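You operate a simulated robot arm through the tools that you are given. There is no shell and no other tool. Be economical: measure what you need, move in short steps, check, and stop when the job is done.

You are at the controls of a simulated robot arm. One attempt, no reset.

TASK
Fetch the links carton and set it on the rollers at the end stop. Press the red roller stop button three times. Put one of the medium props from the top of the rollers on top of the grey clay block. Put the green-banded carton on the low top of the dryer cabinet away on the shelf under the machine bench. Put two of the short props from the green belt top on the lower deck of the orange cart. Take the saucer from the belt past the gate and put it on top of the white side plate there. Count the green rings on the green belt top, then put as many of the small cream blocks from the green belt top on top of the green binder. Any order will do. Set down upright: links carton, medium prop, green-banded carton, short prop.

It is judged by the outcome, as a careful person would: the job done as asked, and still so three seconds after it is handed in. It fails if anything else is knocked over, pushed out of place, dropped, spilled or broken.

THE ROBOT
A 7-joint arm with a vacuum gripper on a trunk, on a base that drives. Base frame: it is fixed to the floor where the robot stands at the start and does not move with it; the origin is under the middle of the robot, x ahead of it, y to its left, z up. Units: mm, degrees, N and s.
With the tool pointing down near the work surface it reaches from about 100 to 460 mm from the robot's upright axis, wherever it stands. Its first joint turns from -69.0 to 172.0 degrees. Places, roughly: green binder [-5500, 3500, 750]; green ring (6x6x2 cm) [-5600, 3900, 800]; green-banded carton [-1500, 5000, 1000]; grey clay block [-250, 3750, 750]; lower deck of the orange cart [-7000, 6500, 200]; medium prop (5x5x8 cm) [0, 3700, 800]; red roller stop button [300, 3500, 600]; rollers at the end stop [800, 3800, 800]; saucer (15x15x4 cm) [-5500, 4400, 800]; shelf under the machine bench [-4600, -800, 200]; short prop (5x5x5 cm) [-5600, 4300, 800]; side plate (19x19x4 cm) [-5500, 4000, 800]; small cream block (5x5x2 cm) [-5600, 3600, 800]. Payload 1.06 kg.
Tool frame: the origin (TCP) lies in the middle of the cups' lips, and z points out of the cups. The gripper has 1 cup of 24 mm across, covering 24 by 24 mm (tool x, y); the bellows give 8 mm. With the vacuum on, a cup seals on a smooth face that it is pressed against (1 to 4 N); it does not hold porous or soft things. The pull reaches 23 N.
Orientation is that of the tool frame in the base frame, as a unit quaternion [w, x, y, z]. With the cups facing straight down, the tool's x points along the base's -x, its y along +y and its z along -z.

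THE INTERFACE
- The arm moves only by the tool step_arm. Its arguments are lists of equal length, an entry for each row: "translation": the shift along the tool's x, y, z in units of 30 mm (1.0 is 30 mm), a list of three; "turn": the turn, a rotation vector about the tool's x, y, z in units of 8 degrees (1.0 is 8 degrees), a list of three; "vacuum": the vacuum: 1 switches it on, 0 off. In form: {"translation": [[tx, ty, tz], ...], "turn": [[rx, ry, rz], ...], "vacuum": [vacuum, ...]}. A call has 1 to 12 rows; each row shifts and turns the commanded pose from where the row before left it, along the tool's axes as they then stand. A call with a number of a shift or a turn outside -1 to 1 is refused whole. A row lasts 0.2 s, in which the tool goes at most 50 mm and 8.6 degrees; a call with a longer step from one row to the next is refused whole, and so is a gripper value outside its range. Where a pose cannot be reached the arm comes as near as it can. A force on the tool above 40 N (or 10 N above the force at the start of the call, whichever is more), or a blocked arm, ends the call early, and 0.2 s more pass. The pull builds up within a second once a cup has sealed. Time passes only in rows, and 0.2 s behind the last, so rows that do not move give it time. It gives the time, the measured TCP pose, the force on the tool (base axes) and the pull of the vacuum at its end, in the units of the frame above (readings bear some noise), with the torque about the TCP (base axes, N m) and any sound that the robot's microphone picked up.
- Cameras (640 x 400 px; columns grow to the right, rows downward): "scene" is now at [185.9, -39.9, 949.2]; the picture's right is [-0.68, -0.74, 0.00], its down [-0.67, 0.61, -0.43] and it looks along [0.32, -0.29, -0.90] (base axes); focal length 294 px, centre (320, 200). "wrist" rides on the gripper at [78, 19, -96] in the tool frame; the picture's right is [-0.24, 0.97, 0.00], its down [-0.71, -0.17, -0.69] and it looks along [-0.67, -0.16, 0.73] (tool axes); focal length 243 px, centre (320, 200). There is no depth. A picture from a camera that has moved, and an enlarged one, comes with that camera's place and axes in the base frame and with its lens.
- grab_frame(camera): a new picture of that camera. The clock stands still meanwhile.
- lift_body(by): slides the trunk up (or, below 0, down) by that many mm; the arm and the scene camera ride with it, the base frame stays. It gives what a move gives, with no picture.
- base_move(legs): drives the robot by 1 to 6 legs, each [ahead, left, turn to the left] in mm, mm and degrees, along the robot's own axes; the way and the turn of a leg run together, so that a leg with both is an arc; at most 1500 mm and 180 degrees a leg. The arm and the cameras ride along, it lands a little off, and it stops where it bumps. It gives what a move gives.
- turn_head(pan, tilt): turns the head with the scene camera to pan (to the left, within 80 degrees either way) and tilt (down, from -29 to 69), counted from straight ahead of the robot. It gives what a move gives.
- close_up(camera, box): a new picture of the part [left, top, right, bottom] of that camera's present view, enlarged. The clock stands still meanwhile.
- sign_off(): hands the job in; it is judged then, once.

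Go step by step. Nothing tells you exact positions but the pictures and the camera data: compare them with the known pose of the tool, close in by small moves and look again before you grip or let go. The budget is 493 turns and 246 pictures, counting those below and the enlarged ones. Unless the task says otherwise, let go and move clear before handing in, and close with one line.

The tools are called as a command line: name --argument value ..., lists and objects as JSON in quotes. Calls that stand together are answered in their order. step_arm: Moves the arm, as the interface text tells. Its arguments: {"type":"object","properties":{"translation":{"type":"array","items":{"type":"array","items":{"type":"number"}}},"turn":{"type":"array","items":{"type":"array","items":{"type":"number"}}},"vacuum":{"type":"array","items":{"type":"number"}}},"required":["translation","turn","vacuum"]} The other tools are called the same way: lift_body (by) slides the trunk up or down; base_move (legs) drives the base; turn_head (pan, tilt) turns the head that bears the scene camera; grab_frame (camera) takes a picture; close_up (camera, box) takes an enlarged picture of a part of a camera's view; sign_off () hands the job in.

At the start:

```text
time: 0.0
position: [342.2, -206.0, 537.6]
tcp_rot: [0.0, 0.0, 1.0, 0.0]
contact_force: [-0.4, 0.0, 0.0]
moment: [0.02, 0.05, 0.01]
pull: 0.0
trunk travel left (down, up): [-159.0, 333.0]
robot x, y, heading: [-0.2, 0.3, -0.0]
head pan, tilt: [-42.5, 64.7]
```

scene: 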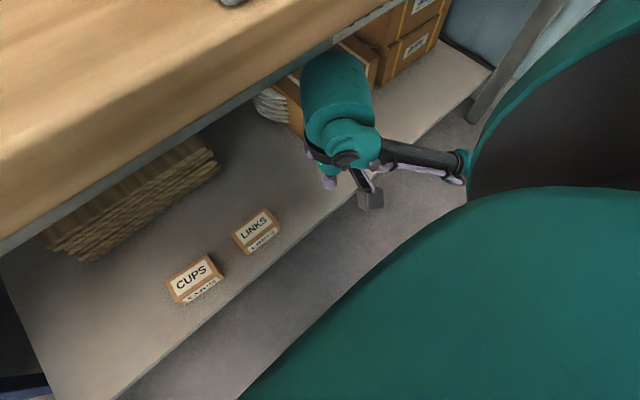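
wrist: 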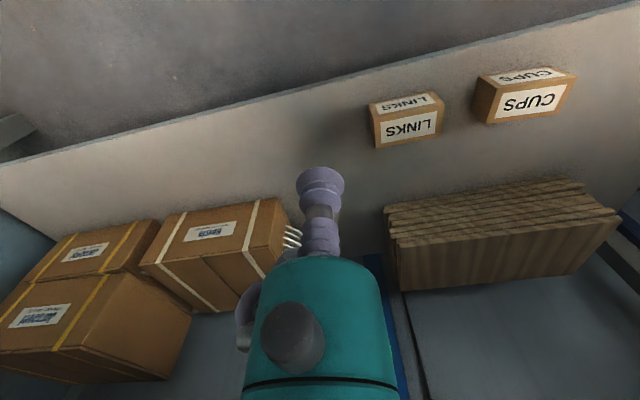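

I see the LINKS carton on a low shelf ahead, with its top at about (484, -91, 262), next to the CUPS carton. I'll look around to find the bench edge before I move.

turn_head --pan 0 --tilt 40

grab_frame --camera "scene"

```text
time: 1.1
position: [342.1, -205.0, 538.1]
tcp_rot: [0.0, 0.0, 1.0, 0.0]
contact_force: [0.0, -0.5, 0.2]
moment: [0.0, 0.03, 0.01]
pull: 0.1
trunk travel left (down, up): [-159.0, 333.0]
robot x, y, heading: [-0.6, 1.9, 0.0]
head pan, tilt: [0.0, 40.0]
```

```text
243 pictures are left
camera scene: at [225.9, 1.3, 981.1], right [0.0, -1.0, 0.0], down [-0.64, 0.0, -0.77], along [0.77, 0.0, -0.64], focal length 294 px, centre (320, 200)
```

scene: 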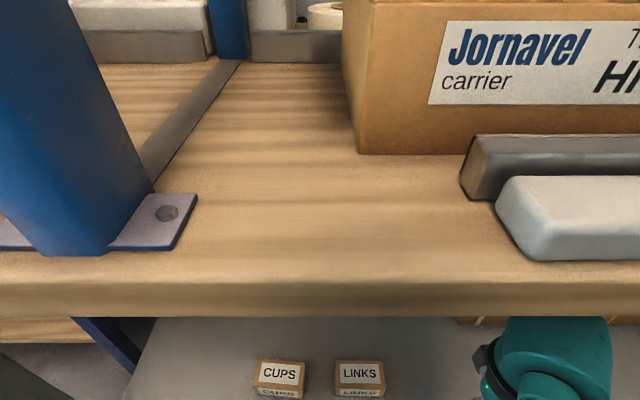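

The bench overhangs the shelf, so I need to see how the arm hangs relative to its edge. I'll look down at the arm.

turn_head --pan -45 --tilt 40

grab_frame --camera "scene"

```text
time: 2.2
position: [342.3, -205.8, 538.8]
tcp_rot: [0.0, 0.0, 1.0, 0.0]
contact_force: [-0.4, 0.1, 0.3]
moment: [0.01, -0.01, -0.02]
pull: 0.0
trunk travel left (down, up): [-159.0, 333.0]
robot x, y, heading: [5.0, 2.9, 0.2]
head pan, tilt: [-45.0, 40.0]
```

```text
242 pictures are left
camera scene: at [201.1, -58.7, 981.2], right [-0.71, -0.71, 0.0], down [-0.45, 0.45, -0.77], along [0.54, -0.54, -0.64], focal length 294 px, centre (320, 200)
```

scene: 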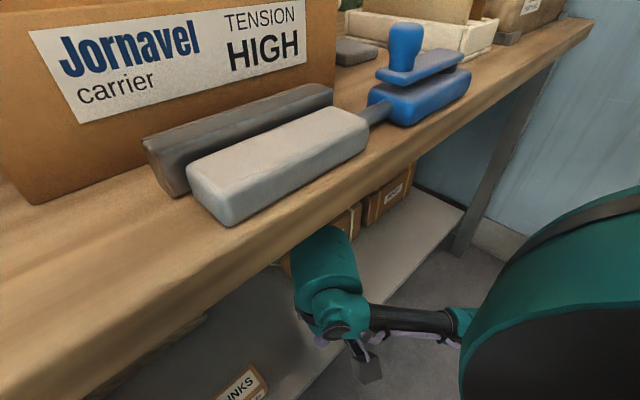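

I'll lower the trunk by 100 mm to get parallax on the bench edge, which also brings the arm down toward the shelf.

lift_body --by -100

grab_frame --camera "scene"

grab_frame --camera "wrist"

```text
time: 3.5
position: [340.5, -205.4, 410.4]
tcp_rot: [-0.045, 0.001, 0.999, 0.0]
contact_force: [0.4, -0.9, 0.3]
moment: [0.02, 0.01, 0.01]
pull: 0.0
trunk travel left (down, up): [-59.0, 433.0]
robot x, y, heading: [-2.0, -0.4, -0.2]
head pan, tilt: [-45.0, 40.0]
```

```text
241 pictures are left
camera scene: at [237.7, -58.7, 868.1], right [-0.71, -0.71, 0.0], down [-0.45, 0.45, -0.77], along [0.54, -0.54, -0.64], focal length 294 px, centre (320, 200)
```

scene: 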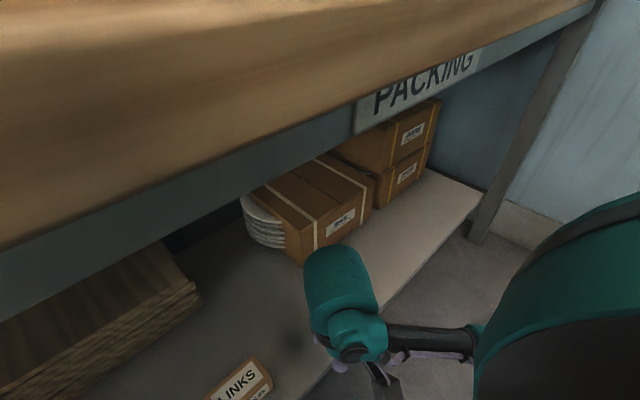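

```text
240 pictures are left
camera wrist: at [271.9, -185.6, 513.0], right [0.23, 0.97, -0.02], down [0.77, -0.17, 0.62], along [0.6, -0.16, -0.78], focal length 243 px, centre (320, 200)
```

wrist: 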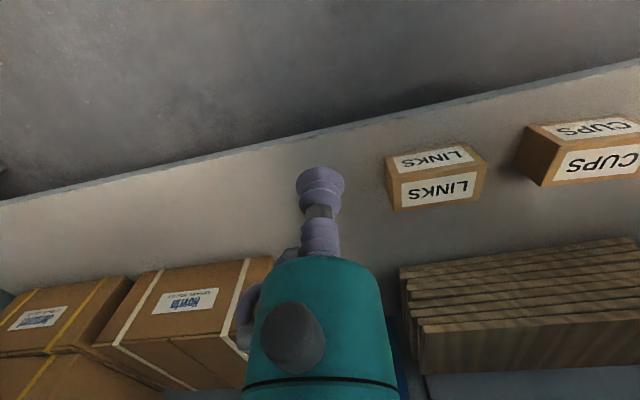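

The bench wood's front edge is at about x=320 with its underside near z=815, and the carton is under it, so I have room below. I'll level the tool, move it over to the carton's y, pan the head aside, and then creep forward.

step_arm --translation '[[0, 0.95, 0], [0, 0.95, 0], [0, 0.95, 0], [0, 0.95, 0], [0, 0, 0]]' --turn '[[0, -0.65, 0], [0, 0, 0], [0, 0, 0], [0, 0, 0], [0, 0, 0]]' --vacuum '[0, 0, 0, 0, 0]'

turn_head --pan -75 --tilt 45

base_move --legs '[[60, 0, 0]]'

grab_frame --camera "wrist"

grab_frame --camera "scene"

```text
time: 4.7
position: [339.5, -92.5, 408.4]
tcp_rot: [0.001, 0.0, 1.0, 0.0]
contact_force: [-0.1, -0.8, 0.6]
moment: [0.04, -0.01, 0.03]
pull: 0.0
trunk travel left (down, up): [-59.0, 433.0]
robot x, y, heading: [0.6, -2.3, 0.2]
head pan, tilt: [-45.0, 40.0]
```

```text
time: 5.7
position: [337.9, -92.5, 409.0]
tcp_rot: [0.002, 0.0, 1.0, 0.001]
contact_force: [0.2, 0.6, 0.1]
moment: [-0.01, 0.0, -0.03]
pull: 0.1
trunk travel left (down, up): [-59.0, 433.0]
robot x, y, heading: [-0.8, 3.8, -0.1]
head pan, tilt: [-75.0, 45.0]
```

```text
time: 6.7
position: [395.5, -92.9, 408.3]
tcp_rot: [0.001, 0.0, 1.0, 0.0]
contact_force: [0.4, -0.3, -0.4]
moment: [-0.01, -0.03, -0.03]
pull: 0.1
trunk travel left (down, up): [-59.0, 433.0]
robot x, y, heading: [58.3, -1.1, -0.1]
head pan, tilt: [-75.0, 45.0]
```

```text
239 pictures are left
camera wrist: at [318.8, -72.5, 504.8], right [0.24, 0.97, 0.0], down [0.71, -0.17, 0.69], along [0.67, -0.16, -0.73], focal length 243 px, centre (320, 200)
```

wrist: 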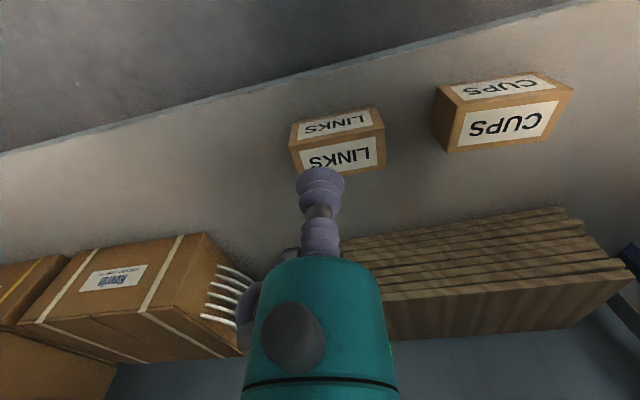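

```text
238 pictures are left
camera scene: at [256.3, -77.3, 860.8], right [-0.97, -0.26, 0.0], down [-0.18, 0.68, -0.71], along [0.18, -0.68, -0.71], focal length 294 px, centre (320, 200)
```

scene: 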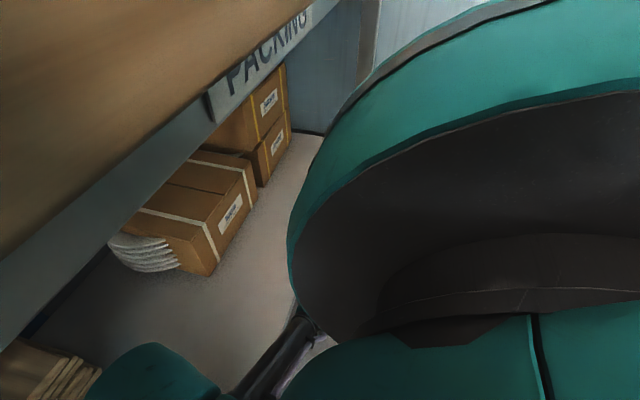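

The LINKS carton's top centre is at about (477, -86, 262). I'll move above it, to z of about 310, and look again.

step_arm --translation '[[-0.9, 0.1, 0], [-0.9, 0.1, 0], [-0.92, 0, 0], [0, 0, 0.9], [0, 0, 0.9], [0, 0, 0.9], [0, 0, 0.5], [0, 0, 0]]' --turn '[[0, 0, 0], [0, 0, 0], [0, 0, 0], [0, 0, 0], [0, 0, 0], [0, 0, 0], [0, 0, 0], [0, 0, 0]]' --vacuum '[0, 0, 0, 0, 0, 0, 0, 0]'

grab_frame --camera "wrist"

```text
time: 8.4
position: [477.2, -86.0, 311.0]
tcp_rot: [0.001, 0.0, 1.0, 0.0]
contact_force: [-0.3, 0.2, 0.1]
moment: [-0.02, 0.01, 0.01]
pull: 0.1
trunk travel left (down, up): [-59.0, 433.0]
robot x, y, heading: [56.8, -2.9, -0.0]
head pan, tilt: [-75.0, 45.0]
```

```text
237 pictures are left
camera wrist: at [400.4, -66.3, 408.3], right [0.24, 0.97, 0.0], down [0.71, -0.17, 0.69], along [0.67, -0.16, -0.73], focal length 243 px, centre (320, 200)
```

wrist: 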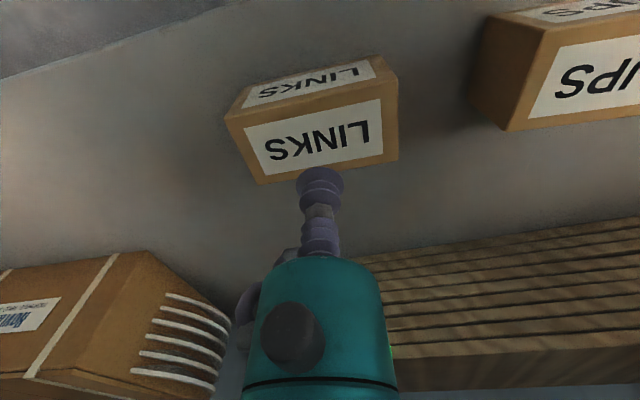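

The cup lines up with the top centre. I'll go down onto it with the vacuum on.

step_arm --translation '[[0, 0, 0.7], [0, 0, 0.7], [0, 0, 0.15], [0, 0, 0.1], [0, 0, 0.08], [0, 0, 0], [0, 0, 0]]' --turn '[[0, 0, 0], [0, 0, 0], [0, 0, 0], [0, 0, 0], [0, 0, 0], [0, 0, 0], [0, 0, 0]]' --vacuum '[1, 1, 1, 1, 1, 1, 1]'

```text
time: 10.1
position: [478.1, -87.1, 260.6]
tcp_rot: [0.001, 0.001, 1.0, 0.0]
contact_force: [1.3, -2.5, 4.4]
moment: [0.0, 0.02, 0.05]
pull: 22.9
trunk travel left (down, up): [-59.0, 433.0]
robot x, y, heading: [61.6, -0.3, 0.1]
head pan, tilt: [-75.0, 45.0]
```

It sealed with full pull. I'll lift slowly.

step_arm --translation '[[0, 0, -0.2], [0, 0, -0.4], [0, 0, -0.6], [0, 0, -0.6], [0, 0, 0]]' --turn '[[0, 0, 0], [0, 0, 0], [0, 0, 0], [0, 0, 0], [0, 0, 0]]' --vacuum '[1, 1, 1, 1, 1]'

grab_frame --camera "wrist"

```text
time: 11.2
position: [476.3, -88.5, 313.8]
tcp_rot: [0.001, 0.0, 1.0, 0.0]
contact_force: [0.1, -0.5, -2.3]
moment: [0.01, 0.03, -0.02]
pull: 22.8
trunk travel left (down, up): [-59.0, 433.0]
robot x, y, heading: [56.0, -0.5, 0.2]
head pan, tilt: [-75.0, 45.0]
```

```text
236 pictures are left
camera wrist: at [399.8, -68.1, 411.8], right [0.24, 0.97, 0.0], down [0.71, -0.17, 0.69], along [0.67, -0.16, -0.73], focal length 243 px, centre (320, 200)
```

wrist: 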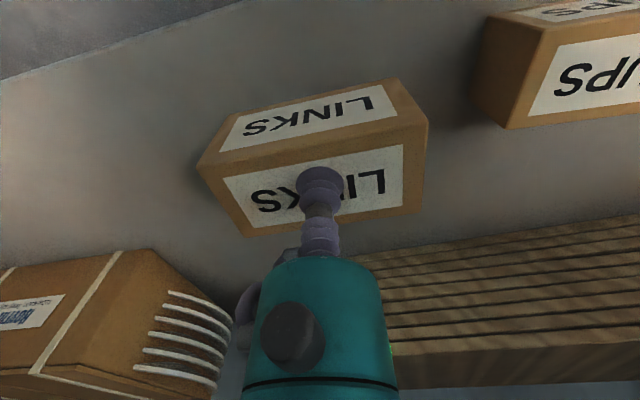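

The carton is held and weighs about 2.3 N. I'll retract it from under the bench, then back away.

step_arm --translation '[[0.5, 0, -0.9], [0.9, 0, -0.7], [1, 0, -0.7], [1, 0, 0], [1, 0, 0], [0.6, 0, 0], [0, 0, 0]]' --turn '[[0, 0, 0], [0, 0, 0], [0, 0, 0], [0, 0, 0], [0, 0, 0], [0, 0, 0], [0, 0, 0]]' --vacuum '[1, 1, 1, 1, 1, 1, 1]'

base_move --legs '[[-350, 0, 0]]'

lift_body --by 250

turn_head --pan 70 --tilt 10

grab_frame --camera "scene"

```text
time: 12.8
position: [328.4, -87.5, 386.3]
tcp_rot: [0.001, 0.001, 1.0, 0.0]
contact_force: [0.2, -0.6, -1.3]
moment: [0.0, 0.0, -0.01]
pull: 23.0
trunk travel left (down, up): [-59.0, 433.0]
robot x, y, heading: [53.3, 1.7, 0.1]
head pan, tilt: [-75.0, 45.0]
```

```text
time: 15.1
position: [-20.9, -87.5, 385.2]
tcp_rot: [0.001, 0.001, 1.0, 0.0]
contact_force: [-0.7, 0.4, -1.3]
moment: [0.01, -0.01, -0.03]
pull: 22.3
trunk travel left (down, up): [-59.0, 433.0]
robot x, y, heading: [-291.4, 2.6, -0.1]
head pan, tilt: [-75.0, 45.0]
```

```text
time: 17.7
position: [-21.2, -86.4, 636.1]
tcp_rot: [0.001, 0.002, 1.0, 0.0]
contact_force: [0.1, -0.5, -1.5]
moment: [-0.02, 0.01, -0.03]
pull: 22.8
trunk travel left (down, up): [-309.0, 183.0]
robot x, y, heading: [-289.2, 2.5, 0.0]
head pan, tilt: [-75.0, 45.0]
```

```text
time: 20.0
position: [-20.9, -87.9, 634.9]
tcp_rot: [0.001, 0.002, 1.0, 0.0]
contact_force: [0.5, 0.4, -2.1]
moment: [0.01, 0.03, 0.0]
pull: 23.4
trunk travel left (down, up): [-309.0, 183.0]
robot x, y, heading: [-293.1, 2.3, -0.1]
head pan, tilt: [70.0, 10.0]
```

```text
235 pictures are left
camera scene: at [-158.0, 89.0, 1183.0], right [0.94, -0.35, 0.0], down [-0.06, -0.16, -0.98], along [0.34, 0.92, -0.17], focal length 294 px, centre (320, 200)
```

scene: 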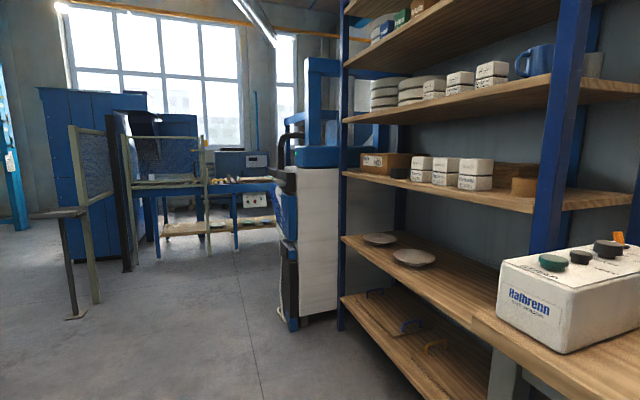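

I see a rack and a white machine to the right, and a blue conveyor table near y=3700. I'll turn left to face +y and drive up the open aisle.

base_move --legs '[[0, 0, 90], [1500, 0, 0], [900, 0, 0]]'

turn_head --pan -10 --tilt 15

grab_frame --camera "scene"

```text
time: 35.8
position: [-303.0, 2709.6, 635.7]
tcp_rot: [-0.001, 0.726, -0.688, -0.001]
contact_force: [0.4, 0.3, -3.0]
moment: [0.0, 0.02, -0.02]
pull: 23.5
trunk travel left (down, up): [-309.0, 183.0]
robot x, y, heading: [-377.0, 2435.0, 93.4]
head pan, tilt: [70.0, 10.0]
```

```text
time: 37.3
position: [-302.2, 2708.3, 636.5]
tcp_rot: [-0.001, 0.727, -0.687, 0.0]
contact_force: [-0.1, -0.3, -2.1]
moment: [0.01, -0.03, 0.01]
pull: 22.4
trunk travel left (down, up): [-309.0, 183.0]
robot x, y, heading: [-375.3, 2439.4, 93.2]
head pan, tilt: [-10.0, 15.0]
```

```text
234 pictures are left
camera scene: at [-368.7, 2629.4, 1174.9], right [0.99, -0.12, 0.0], down [-0.03, -0.26, -0.97], along [0.11, 0.96, -0.26], focal length 294 px, centre (320, 200)
```

scene: 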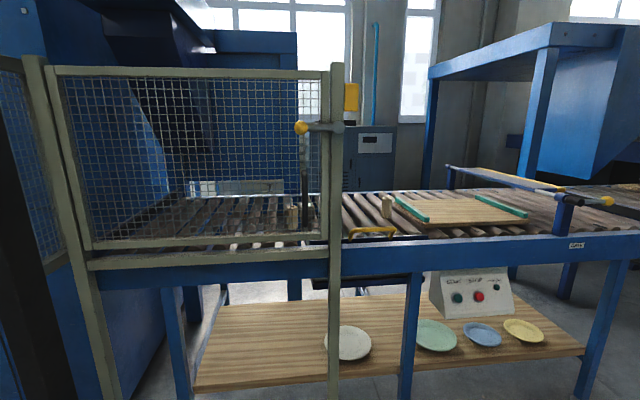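

I see the roller conveyor, a mesh guard on its left part, the end stop bar on the right, and the button box on the lower shelf. I'll look closer at these.

close_up --camera "scene" --box '[180, 130, 420, 280]'

close_up --camera "scene" --box '[400, 130, 640, 360]'

```text
2.67 times, centred on (300, 205) of scene
camera zoom: at [-368.7, 2629.4, 1174.9], right [0.99, -0.12, 0.0], down [-0.03, -0.26, -0.97], along [0.11, 0.96, -0.26], focal length 785 px, centre (373, 187)
```

zoom: 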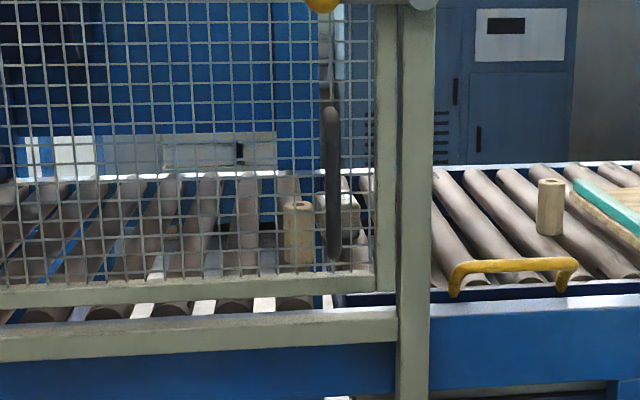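

```text
1.74 times, centred on (520, 245) of scene
camera zoom: at [-368.7, 2629.4, 1174.9], right [0.99, -0.12, 0.0], down [-0.03, -0.26, -0.97], along [0.11, 0.96, -0.26], focal length 512 px, centre (-28, 122)
```

zoom: 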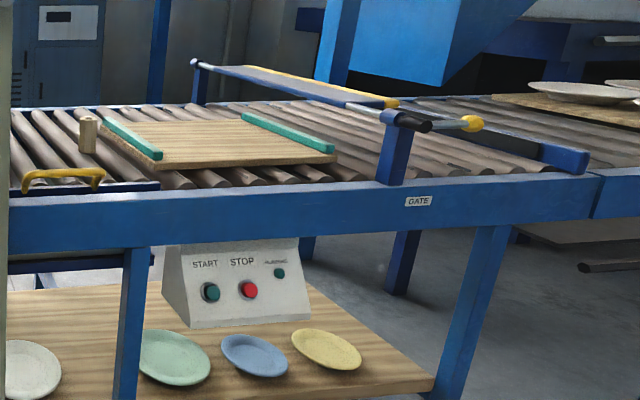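

The rollers' top is at about z=815, with one prop near (3, 3663), and the clay block sits behind the mesh near (-290, 3750). Before driving to the end stop I'll check the space on my right.

turn_head --pan -70 --tilt 25

grab_frame --camera "scene"

```text
time: 38.6
position: [-302.9, 2709.8, 635.4]
tcp_rot: [0.0, 0.727, -0.687, -0.001]
contact_force: [0.4, 0.0, -2.0]
moment: [0.0, 0.01, 0.02]
pull: 23.1
trunk travel left (down, up): [-309.0, 183.0]
robot x, y, heading: [-376.0, 2436.7, 93.2]
head pan, tilt: [-70.0, 25.0]
```

```text
231 pictures are left
camera scene: at [-295.1, 2572.9, 1158.7], right [0.39, -0.92, 0.0], down [-0.39, -0.17, -0.91], along [0.83, 0.36, -0.42], focal length 294 px, centre (320, 200)
```

scene: 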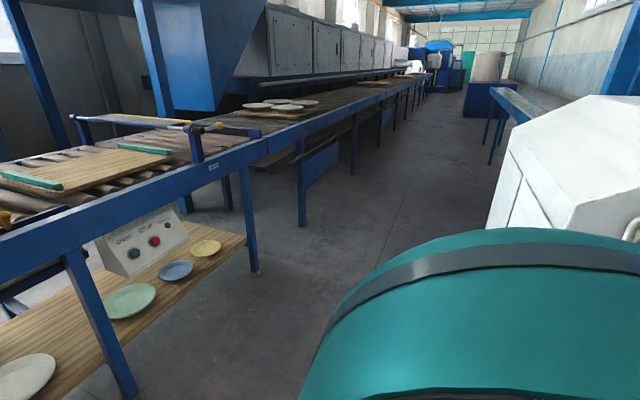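

The aisle along the conveyor is clear. I'll move over in front of the gate and end stop and look.

base_move --legs '[[0, 0, -3.2], [380, -1080, 0]]'

turn_head --pan 0 --tilt 30

grab_frame --camera "scene"

```text
time: 48.8
position: [779.4, 3101.9, 635.3]
tcp_rot: [0.0, 0.71, -0.704, 0.0]
contact_force: [0.2, 0.1, -2.3]
moment: [-0.02, 0.0, 0.02]
pull: 22.2
trunk travel left (down, up): [-309.0, 183.0]
robot x, y, heading: [696.9, 2834.2, 90.8]
head pan, tilt: [-70.0, 25.0]
```

```text
time: 50.2
position: [779.8, 3102.2, 636.4]
tcp_rot: [0.0, 0.711, -0.704, -0.001]
contact_force: [0.7, -0.6, -2.4]
moment: [0.0, 0.03, 0.0]
pull: 23.3
trunk travel left (down, up): [-309.0, 183.0]
robot x, y, heading: [696.8, 2832.6, 90.8]
head pan, tilt: [0.0, 30.0]
```

```text
230 pictures are left
camera scene: at [693.3, 3022.7, 1150.7], right [1.0, 0.01, 0.0], down [0.01, -0.5, -0.87], along [-0.01, 0.87, -0.5], focal length 294 px, centre (320, 200)
```

scene: 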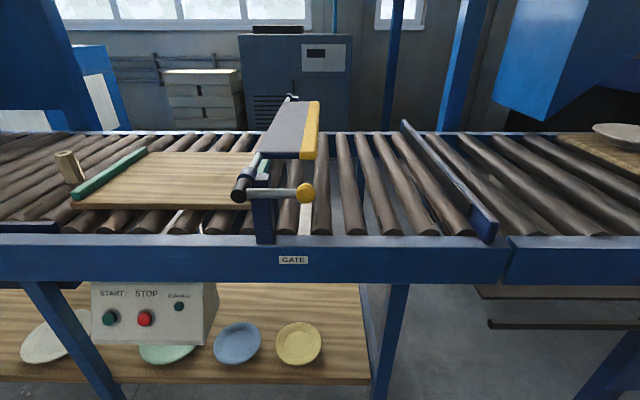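

The end stop is the blue plate across the rollers at x≈1003. I'll raise the carton above roller height, then drive closer to it.

lift_body --by 150

step_arm --translation '[[0, 0, -0.9], [0, 0, -0.9], [0, 0, -0.9], [0, 0, -0.9], [0, 0, -0.9], [0, 0, -0.9], [0, 0, 0]]' --turn '[[0, 0, 0], [0, 0, 0], [0, 0, 0], [0, 0, 0], [0, 0, 0], [0, 0, 0], [0, 0, 0]]' --vacuum '[1, 1, 1, 1, 1, 1, 1]'

base_move --legs '[[330, -180, -0.8]]'

turn_head --pan 0 --tilt 50

grab_frame --camera "scene"

grab_frame --camera "wrist"

```text
time: 51.9
position: [778.2, 3101.4, 784.8]
tcp_rot: [0.0, 0.71, -0.704, -0.001]
contact_force: [-0.7, 0.4, -2.6]
moment: [0.0, 0.0, 0.0]
pull: 22.9
trunk travel left (down, up): [-459.0, 33.0]
robot x, y, heading: [694.5, 2832.1, 90.4]
head pan, tilt: [0.0, 30.0]
```

```text
time: 53.5
position: [769.5, 3123.9, 938.6]
tcp_rot: [-0.001, 0.711, -0.703, -0.001]
contact_force: [-0.2, 0.5, -1.7]
moment: [-0.01, -0.02, 0.02]
pull: 23.5
out of reach, approached as far as the arm can: row 4, 5, 6
trunk travel left (down, up): [-459.0, 33.0]
robot x, y, heading: [697.3, 2832.0, 90.5]
head pan, tilt: [0.0, 30.0]
```

```text
time: 55.9
position: [952.3, 3451.1, 938.3]
tcp_rot: [0.001, -0.707, 0.708, 0.0]
contact_force: [0.6, -0.4, -1.6]
moment: [-0.05, 0.02, -0.04]
pull: 22.8
trunk travel left (down, up): [-459.0, 33.0]
robot x, y, heading: [874.9, 3159.8, 90.1]
head pan, tilt: [0.0, 30.0]
```

```text
time: 56.7
position: [952.7, 3450.5, 938.9]
tcp_rot: [-0.001, -0.707, 0.708, 0.001]
contact_force: [-1.0, 0.1, -2.0]
moment: [-0.01, 0.0, -0.03]
pull: 23.0
trunk travel left (down, up): [-459.0, 33.0]
robot x, y, heading: [875.0, 3159.9, 90.0]
head pan, tilt: [0.0, 50.0]
```

```text
229 pictures are left
camera scene: at [873.8, 3274.1, 1285.1], right [1.0, 0.0, 0.0], down [0.0, -0.77, -0.64], along [0.0, 0.64, -0.77], focal length 294 px, centre (320, 200)
```

scene: 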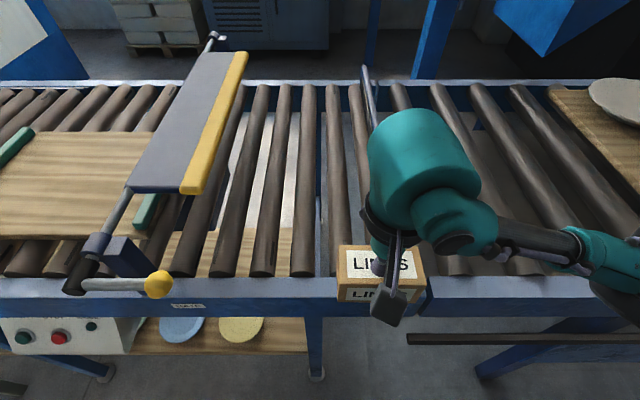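

```text
228 pictures are left
camera wrist: at [933.2, 3373.7, 1035.1], right [-0.97, 0.24, 0.0], down [0.17, 0.71, 0.69], along [0.16, 0.67, -0.73], focal length 243 px, centre (320, 200)
```

wrist: 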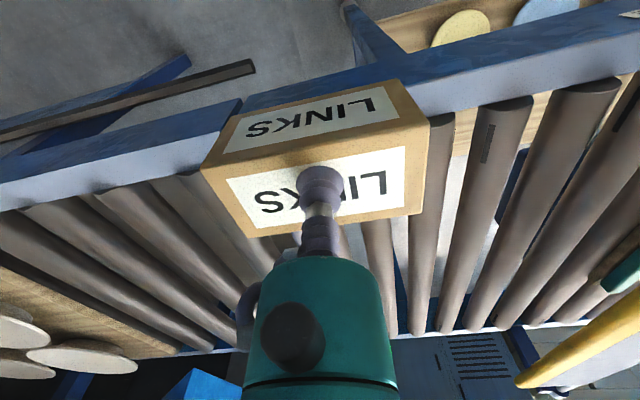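

The carton hangs over the front beam. The rollers near the end stop are at x≈908 and 974, so I'll centre the carton at x≈940 and move it in to y≈3590, still high.

step_arm --translation '[[0, 0.43, 0], [-0.8, 0, 0], [-0.8, 0, 0], [-0.8, 0, 0], [-0.8, 0, 0], [-0.8, 0, 0], [-0.6, 0, 0], [0, 0, 0]]' --turn '[[0, 0, 0], [0, 0, 0], [0, 0, 0], [0, 0, 0], [0, 0, 0], [0, 0, 0], [0, 0, 0], [0, 0, 0]]' --vacuum '[1, 1, 1, 1, 1, 1, 1, 1]'

grab_frame --camera "wrist"

grab_frame --camera "scene"

```text
time: 58.5
position: [939.5, 3588.6, 938.8]
tcp_rot: [0.0, -0.706, 0.708, 0.0]
contact_force: [-0.8, 0.3, -2.0]
moment: [0.01, 0.0, -0.01]
pull: 23.1
trunk travel left (down, up): [-459.0, 33.0]
robot x, y, heading: [876.8, 3159.3, 89.8]
head pan, tilt: [0.0, 50.0]
```

```text
227 pictures are left
camera wrist: at [921.7, 3511.1, 1035.1], right [-0.97, 0.24, 0.0], down [0.17, 0.71, 0.69], along [0.16, 0.67, -0.73], focal length 243 px, centre (320, 200)
```

wrist: 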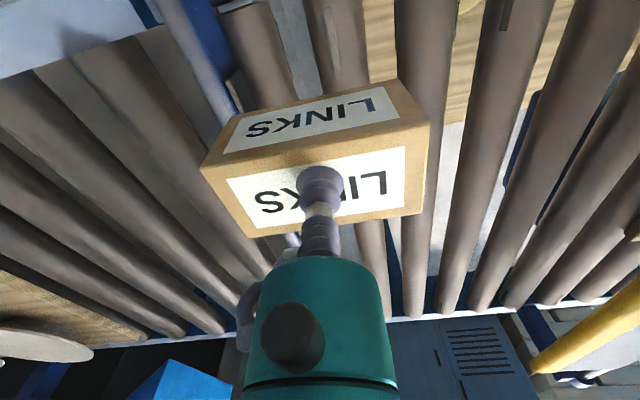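

```text
226 pictures are left
camera scene: at [873.8, 3274.1, 1285.1], right [1.0, 0.0, 0.0], down [0.0, -0.77, -0.64], along [0.0, 0.64, -0.77], focal length 294 px, centre (320, 200)
```

scene: 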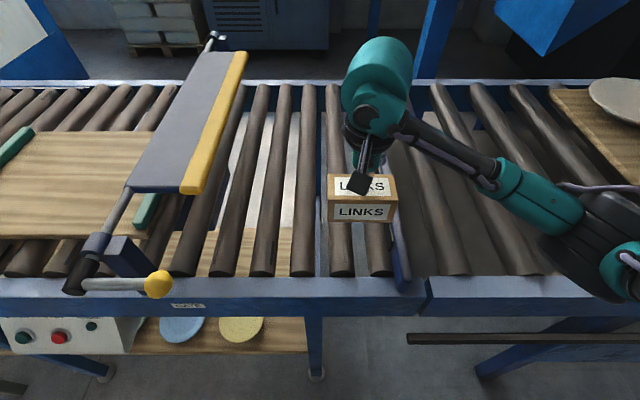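

The carton is over the two rollers beside the plate, with about 8 mm to spare. I'll lower it.

step_arm --translation '[[0, 0, 0.7], [0, 0, 0.6], [0, 0, 0.3], [0, 0, 0]]' --turn '[[0, 0, 0], [0, 0, 0], [0, 0, 0], [0, 0, 0]]' --vacuum '[1, 1, 1, 1]'

grab_frame --camera "scene"

```text
time: 59.5
position: [938.1, 3588.2, 890.1]
tcp_rot: [0.001, -0.707, 0.707, 0.0]
contact_force: [0.6, 1.2, -1.7]
moment: [-0.04, -0.01, 0.0]
pull: 22.8
trunk travel left (down, up): [-459.0, 33.0]
robot x, y, heading: [874.6, 3159.0, 90.2]
head pan, tilt: [0.0, 50.0]
```

```text
225 pictures are left
camera scene: at [873.8, 3274.1, 1285.1], right [1.0, 0.0, 0.0], down [0.0, -0.77, -0.64], along [0.0, 0.64, -0.77], focal length 294 px, centre (320, 200)
```

scene: 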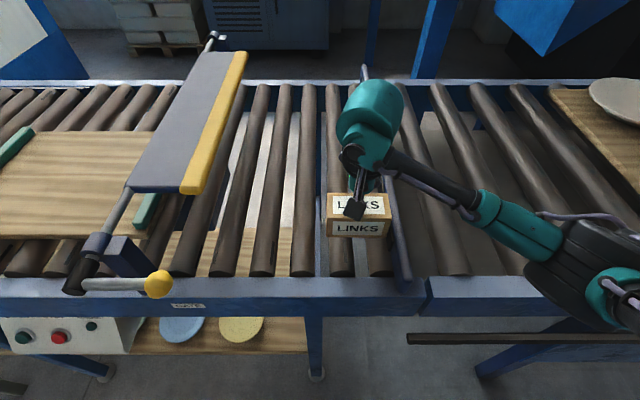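

step_arm --translation '[[0, 0, 0.25], [0, 0, 0.2], [0, 0, 0.15], [0, 0, 0]]' --turn '[[0, 0, 0], [0, 0, 0], [0, 0, 0], [0, 0, 0]]' --vacuum '[1, 1, 1, 1]'

```text
time: 60.5
position: [939.3, 3587.8, 872.7]
tcp_rot: [0.001, -0.705, 0.709, 0.001]
contact_force: [-0.6, 0.1, -1.6]
moment: [-0.02, -0.01, 0.02]
pull: 23.1
trunk travel left (down, up): [-459.0, 33.0]
robot x, y, heading: [872.9, 3156.8, 90.0]
head pan, tilt: [0.0, 50.0]
```

Not touching yet, so I'll continue in small steps.

step_arm --translation '[[0, 0, 0.12], [0, 0, 0.12], [0, 0, 0.12], [0, 0, 0]]' --turn '[[0, 0, 0], [0, 0, 0], [0, 0, 0], [0, 0, 0]]' --vacuum '[1, 1, 1, 1]'

grab_frame --camera "wrist"

```text
time: 61.5
position: [938.1, 3588.7, 861.8]
tcp_rot: [0.001, -0.706, 0.708, 0.0]
contact_force: [0.2, 0.3, -2.3]
moment: [-0.06, 0.01, 0.03]
pull: 22.7
trunk travel left (down, up): [-459.0, 33.0]
robot x, y, heading: [872.2, 3159.5, 89.9]
head pan, tilt: [0.0, 50.0]
```

```text
224 pictures are left
camera wrist: at [920.8, 3511.7, 958.0], right [-0.97, 0.24, 0.0], down [0.17, 0.71, 0.69], along [0.16, 0.67, -0.73], focal length 243 px, centre (320, 200)
```

wrist: 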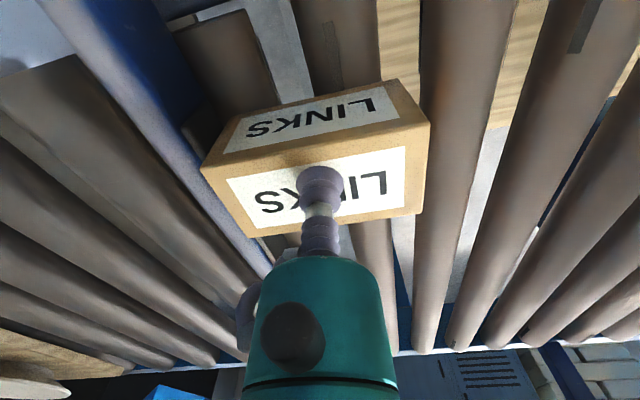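

step_arm --translation '[[0, 0, 0.12], [0, 0, 0.12], [0, 0, 0.12], [0, 0, 0]]' --turn '[[0, 0, 0], [0, 0, 0], [0, 0, 0], [0, 0, 0]]' --vacuum '[1, 1, 1, 1]'

close_up --camera "scene" --box '[280, 150, 440, 300]'

```text
time: 62.5
position: [939.0, 3589.4, 853.5]
tcp_rot: [0.001, -0.706, 0.708, 0.001]
contact_force: [6.5, -2.1, 21.2]
moment: [0.01, 0.01, 0.08]
pull: 22.9
trunk travel left (down, up): [-459.0, 33.0]
robot x, y, heading: [870.9, 3160.1, 89.8]
head pan, tilt: [0.0, 50.0]
```

```text
2.67 times, centred on (360, 225) of scene
camera zoom: at [874.2, 3272.4, 1285.4], right [1.0, 0.0, 0.0], down [0.0, -0.77, -0.64], along [0.0, 0.64, -0.77], focal length 785 px, centre (213, 133)
```

zoom: 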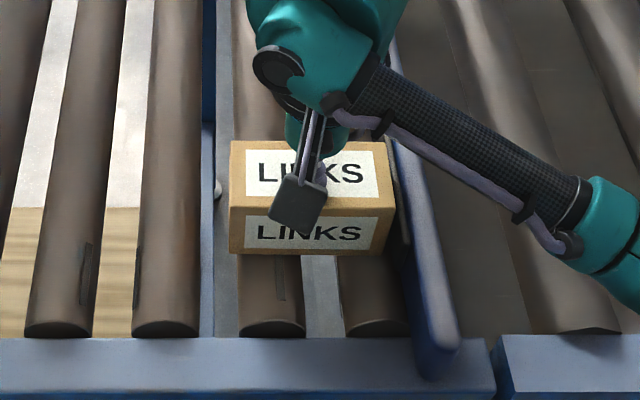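

The carton is seated on the two rollers by the end stop. I'll ease the pressure, release it and rise.

step_arm --translation '[[0, 0, -0.1], [0, 0, 0], [0, 0, 0], [0, 0, 0], [0, 0, 0], [0, 0, -0.2], [0, 0, -0.5], [0, 0, -0.8], [0, 0, -0.8], [0, 0, 0]]' --turn '[[0, 0, 0], [0, 0, 0], [0, 0, 0], [0, 0, 0], [0, 0, 0], [0, 0, 0], [0, 0, 0], [0, 0, 0], [0, 0, 0], [0, 0, 0]]' --vacuum '[1, 0, 0, 0, 0, 0, 0, 0, 0, 0]'

grab_frame --camera "wrist"

```text
time: 64.7
position: [938.4, 3588.1, 923.7]
tcp_rot: [0.001, -0.706, 0.708, 0.001]
contact_force: [0.2, 0.0, 0.0]
moment: [0.01, 0.01, -0.02]
pull: 0.0
trunk travel left (down, up): [-459.0, 33.0]
robot x, y, heading: [871.7, 3154.7, 89.7]
head pan, tilt: [0.0, 50.0]
```

```text
222 pictures are left
camera wrist: at [919.9, 3511.2, 1019.8], right [-0.97, 0.24, 0.0], down [0.17, 0.71, 0.69], along [0.16, 0.67, -0.73], focal length 243 px, centre (320, 200)
```

wrist: 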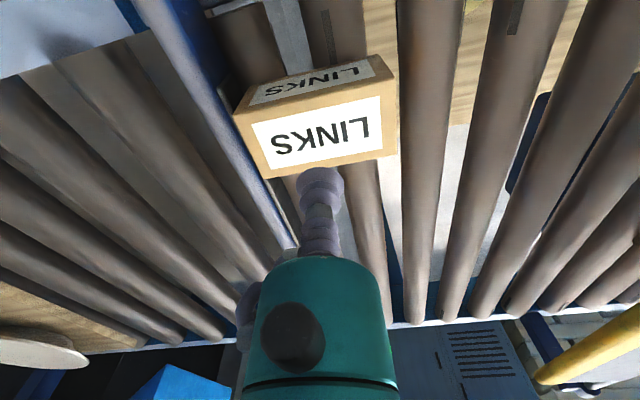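

The links carton stands at the end stop. Next I'll retract and move left to the props and the button box.

step_arm --translation '[[0.9, 0, 0], [0.9, 0, 0], [0.9, 0, 0], [0.9, 0, 0], [0.9, 0, 0], [0, 0, 0]]' --turn '[[0, 0, 0], [0, 0, 0], [0, 0, 0], [0, 0, 0], [0, 0, 0], [0, 0, 0]]' --vacuum '[0, 0, 0, 0, 0, 0]'

base_move --legs '[[-270, 0, 0], [0, 850, 0]]'

turn_head --pan 10 --tilt 30

grab_frame --camera "scene"

```text
time: 66.1
position: [939.0, 3454.7, 921.3]
tcp_rot: [0.001, -0.706, 0.708, 0.001]
contact_force: [-0.4, -0.9, 0.1]
moment: [0.03, 0.0, 0.01]
pull: 0.2
trunk travel left (down, up): [-459.0, 33.0]
robot x, y, heading: [870.8, 3159.0, 89.9]
head pan, tilt: [0.0, 50.0]
```

```text
time: 75.4
position: [95.1, 3193.4, 922.1]
tcp_rot: [0.001, -0.705, 0.709, 0.001]
contact_force: [-0.9, 0.4, 0.3]
moment: [-0.03, 0.0, 0.05]
pull: 0.0
trunk travel left (down, up): [-459.0, 33.0]
robot x, y, heading: [30.6, 2895.8, 89.8]
head pan, tilt: [0.0, 50.0]
```

```text
time: 76.2
position: [96.3, 3192.3, 921.3]
tcp_rot: [0.0, -0.705, 0.709, 0.0]
contact_force: [-0.7, 0.6, 0.4]
moment: [0.0, 0.01, 0.02]
pull: 0.1
trunk travel left (down, up): [-459.0, 33.0]
robot x, y, heading: [27.4, 2900.0, 89.6]
head pan, tilt: [10.0, 30.0]
```

```text
221 pictures are left
camera scene: at [14.3, 3024.3, 1314.6], right [0.99, 0.17, 0.0], down [0.08, -0.49, -0.87], along [-0.15, 0.85, -0.5], focal length 294 px, centre (320, 200)
```

scene: 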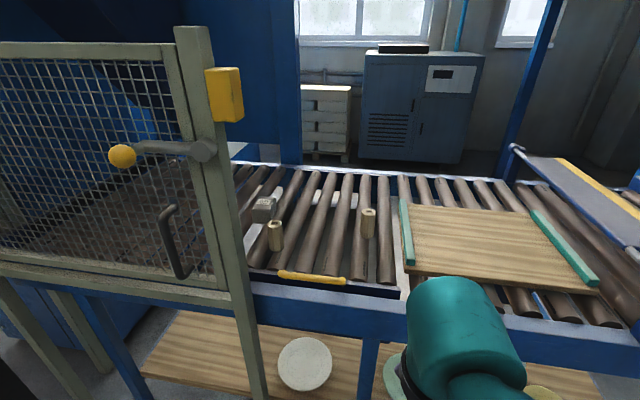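

close_up --camera "scene" --box '[220, 160, 420, 300]'

```text
2.86 times, centred on (320, 230) of scene
camera zoom: at [14.3, 3024.3, 1314.6], right [0.99, 0.17, 0.0], down [0.08, -0.49, -0.87], along [-0.15, 0.85, -0.5], focal length 841 px, centre (320, 114)
```

zoom: 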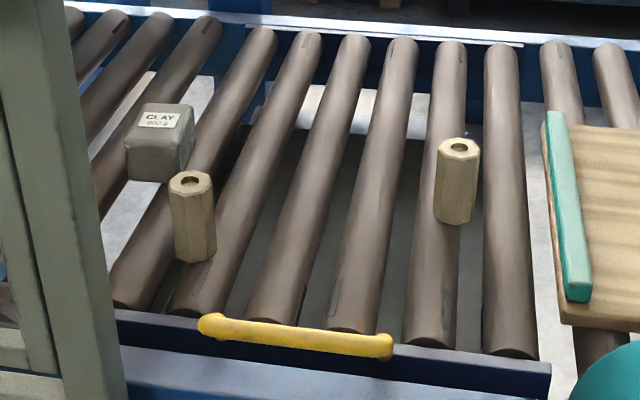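

close_up --camera "scene" --box '[345, 195, 395, 245]'

close_up --camera "scene" --box '[245, 190, 305, 260]'

```text
8.00 times, centred on (370, 220) of scene
camera zoom: at [14.3, 3024.3, 1314.6], right [0.99, 0.17, 0.0], down [0.08, -0.49, -0.87], along [-0.15, 0.85, -0.5], focal length 2356 px, centre (-80, 40)
```

zoom: 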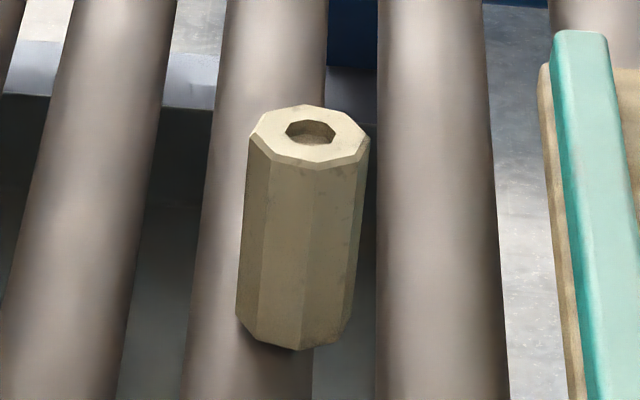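

```text
5.71 times, centred on (275, 225) of scene
camera zoom: at [14.3, 3024.3, 1314.6], right [0.99, 0.17, 0.0], down [0.08, -0.49, -0.87], along [-0.15, 0.85, -0.5], focal length 1683 px, centre (577, 57)
```

zoom: 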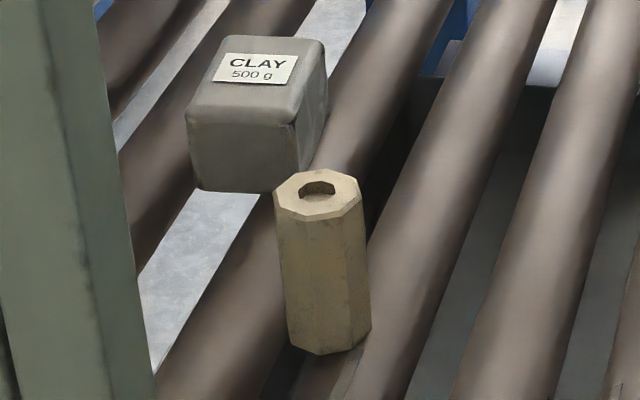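

The medium props are octagonal with a hole in the top, and the clay block is at about (-286, 3764). That is deep, so I need to know how close the base can get, and I'll look down at my own body.

turn_head --pan 40 --tilt 69

grab_frame --camera "scene"

turn_head --pan 0 --tilt 69

grab_frame --camera "scene"

```text
time: 77.3
position: [96.1, 3192.1, 921.6]
tcp_rot: [0.001, -0.705, 0.709, 0.001]
contact_force: [-1.0, 0.2, -0.2]
moment: [-0.01, 0.0, -0.03]
pull: 0.1
trunk travel left (down, up): [-459.0, 33.0]
robot x, y, heading: [25.5, 2895.9, 89.7]
head pan, tilt: [40.0, 68.8]
```

```text
217 pictures are left
camera scene: at [-6.2, 2978.2, 1263.2], right [0.77, 0.64, 0.0], down [0.6, -0.72, -0.36], along [-0.23, 0.28, -0.93], focal length 294 px, centre (320, 200)
```

scene: 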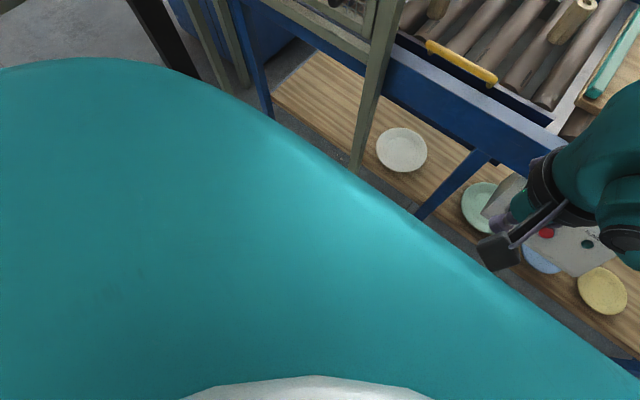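

```text
time: 78.3
position: [96.2, 3193.3, 922.0]
tcp_rot: [0.001, -0.705, 0.709, 0.001]
contact_force: [0.0, -0.4, -0.7]
moment: [-0.01, 0.04, -0.02]
pull: 0.1
trunk travel left (down, up): [-459.0, 33.0]
robot x, y, heading: [26.7, 2896.4, 90.1]
head pan, tilt: [0.0, 68.8]
```

```text
216 pictures are left
camera scene: at [29.8, 2991.1, 1263.2], right [1.0, 0.0, 0.0], down [0.0, -0.93, -0.36], along [0.0, 0.36, -0.93], focal length 294 px, centre (320, 200)
```

scene: 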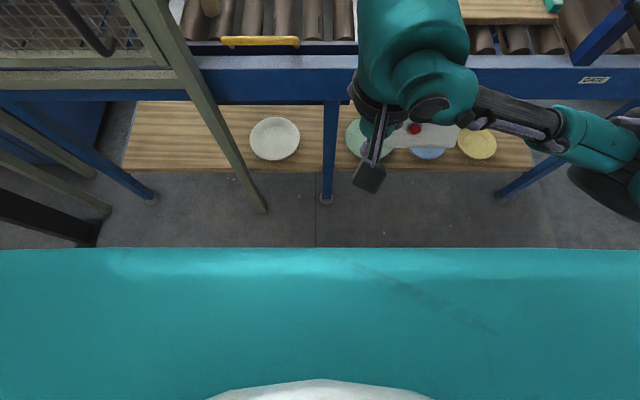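

My torso is wide and flat in front. I'll creep toward the conveyor and check the clearance.

base_move --legs '[[250, 0, 0]]'

turn_head --pan 30 --tilt 60

grab_frame --camera "scene"

```text
time: 80.2
position: [95.5, 3444.6, 921.7]
tcp_rot: [0.0, -0.705, 0.709, 0.0]
contact_force: [-0.2, -0.3, 0.1]
moment: [0.0, -0.02, 0.01]
pull: 0.1
trunk travel left (down, up): [-459.0, 33.0]
robot x, y, heading: [29.9, 3149.7, 90.0]
head pan, tilt: [0.0, 68.8]
```

```text
time: 81.1
position: [96.6, 3443.7, 921.8]
tcp_rot: [0.001, -0.705, 0.709, 0.0]
contact_force: [0.9, 0.7, 0.3]
moment: [-0.02, 0.01, 0.0]
pull: 0.0
trunk travel left (down, up): [-459.0, 33.0]
robot x, y, heading: [33.4, 3150.4, 89.8]
head pan, tilt: [30.0, 60.0]
```

```text
215 pictures are left
camera scene: at [-2.3, 3244.7, 1272.5], right [0.87, 0.5, 0.0], down [0.43, -0.75, -0.5], along [-0.25, 0.43, -0.87], focal length 294 px, centre (320, 200)
```

scene: 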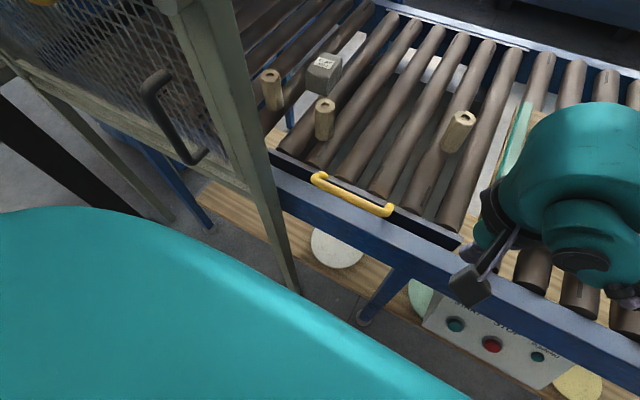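

The clay block is about 590 mm from where my axis can get, beyond reach with the tool pointing down. I'll try carrying the prop by a side facet with the tool horizontal. First I'll back off and test that orientation in free space.

base_move --legs '[[-250, 0, 0]]'

step_arm --translation '[[0, 0, 0], [0, 0, 0], [0, 0, 0], [0, 0, 0], [0, 0, 0], [0, 0, 0], [0, 0, 0], [0, 0, 0], [0, 0, 0], [0, 0, 0], [0, 0, 0], [0, 0, 0]]' --turn '[[0, 0, -1], [0, 0, -1], [0, 0, -1], [0, 0, -1], [0, 0, -1], [0, 0, -1], [0, 0, -1], [0, 0, -1], [0, 0, -1], [0, 0, -1], [0, 0, -1], [0, 0, -0.25]]' --vacuum '[0, 0, 0, 0, 0, 0, 0, 0, 0, 0, 0, 0]'

```text
time: 82.9
position: [95.8, 3195.7, 922.5]
tcp_rot: [0.0, -0.705, 0.709, 0.001]
contact_force: [-1.0, -0.8, 0.9]
moment: [0.01, -0.03, 0.02]
pull: 0.0
trunk travel left (down, up): [-459.0, 33.0]
robot x, y, heading: [29.1, 2899.9, 89.7]
head pan, tilt: [30.0, 60.0]
```

```text
time: 85.5
position: [95.7, 3197.7, 922.7]
tcp_rot: [-0.001, 1.0, -0.003, 0.0]
contact_force: [0.1, 0.7, -0.1]
moment: [0.01, 0.0, 0.04]
pull: 0.0
trunk travel left (down, up): [-459.0, 33.0]
robot x, y, heading: [24.3, 2901.5, 89.7]
head pan, tilt: [30.0, 60.0]
```

The roll is reachable. Now I'll pitch the tool up to horizontal while moving it forward.

step_arm --translation '[[0, -0.6, 0], [0, -0.594, 0.084], [0, -0.577, 0.165], [0, -0.548, 0.244], [0, -0.509, 0.318], [0, -0.46, 0.386], [0, -0.4, 0.446], [0, -0.336, 0.497], [0, -0.263, 0.539], [0, -0.185, 0.571], [0, -0.104, 0.591], [0, 0, 0]]' --turn '[[1, 0, 0], [1, 0, 0], [1, 0, 0], [1, 0, 0], [1, 0, 0], [1, 0, 0], [1, 0, 0], [1, 0, 0], [1, 0, 0], [1, 0, 0], [1, 0, 0], [0.25, 0, 0]]' --vacuum '[0, 0, 0, 0, 0, 0, 0, 0, 0, 0, 0, 0]'

grab_frame --camera "scene"

grab_frame --camera "wrist"

```text
time: 88.1
position: [96.6, 3394.7, 919.2]
tcp_rot: [0.708, -0.706, 0.002, -0.003]
contact_force: [-0.3, -0.3, -1.0]
moment: [-0.04, -0.03, -0.01]
pull: 0.1
trunk travel left (down, up): [-459.0, 33.0]
robot x, y, heading: [31.0, 2902.0, 89.7]
head pan, tilt: [30.0, 60.0]
```

```text
214 pictures are left
camera scene: at [-3.6, 2996.9, 1272.5], right [0.87, 0.49, 0.0], down [0.43, -0.75, -0.5], along [-0.25, 0.43, -0.87], focal length 294 px, centre (320, 200)
```

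scene: 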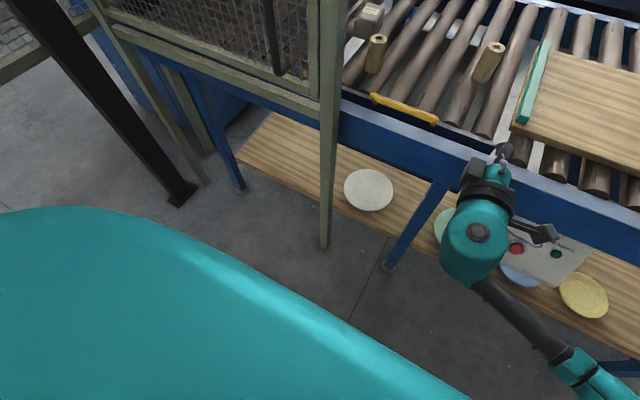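

```text
213 pictures are left
camera wrist: at [175.5, 3299.0, 902.6], right [-0.23, 0.0, -0.97], down [-0.71, -0.68, 0.17], along [-0.66, 0.73, 0.16], focal length 243 px, centre (320, 200)
```

wrist: 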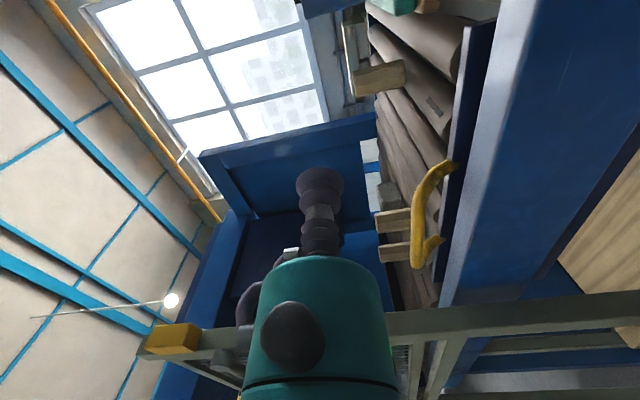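

The horizontal tool pose is feasible. I'll look closely at the prop next to the clay to find its facet orientation.

turn_head --pan 20 --tilt 35

grab_frame --camera "scene"

```text
time: 89.0
position: [97.2, 3392.7, 920.8]
tcp_rot: [0.707, -0.707, 0.003, -0.002]
contact_force: [-0.3, -0.4, -0.7]
moment: [0.04, -0.04, -0.02]
pull: 0.1
trunk travel left (down, up): [-459.0, 33.0]
robot x, y, heading: [26.1, 2897.4, 89.8]
head pan, tilt: [20.0, 35.0]
```

```text
212 pictures are left
camera scene: at [-0.2, 3022.0, 1306.8], right [0.94, 0.34, 0.0], down [0.19, -0.54, -0.82], along [-0.27, 0.77, -0.57], focal length 294 px, centre (320, 200)
```

scene: 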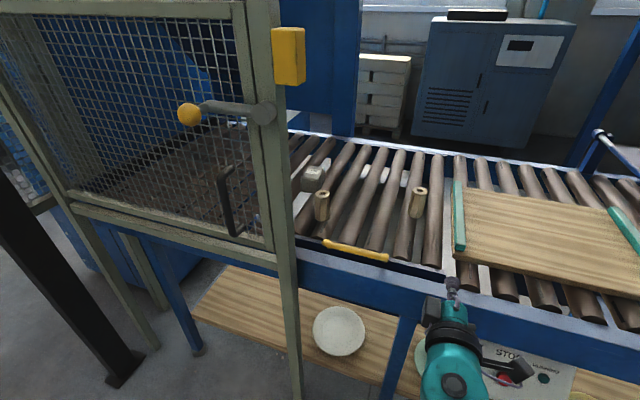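

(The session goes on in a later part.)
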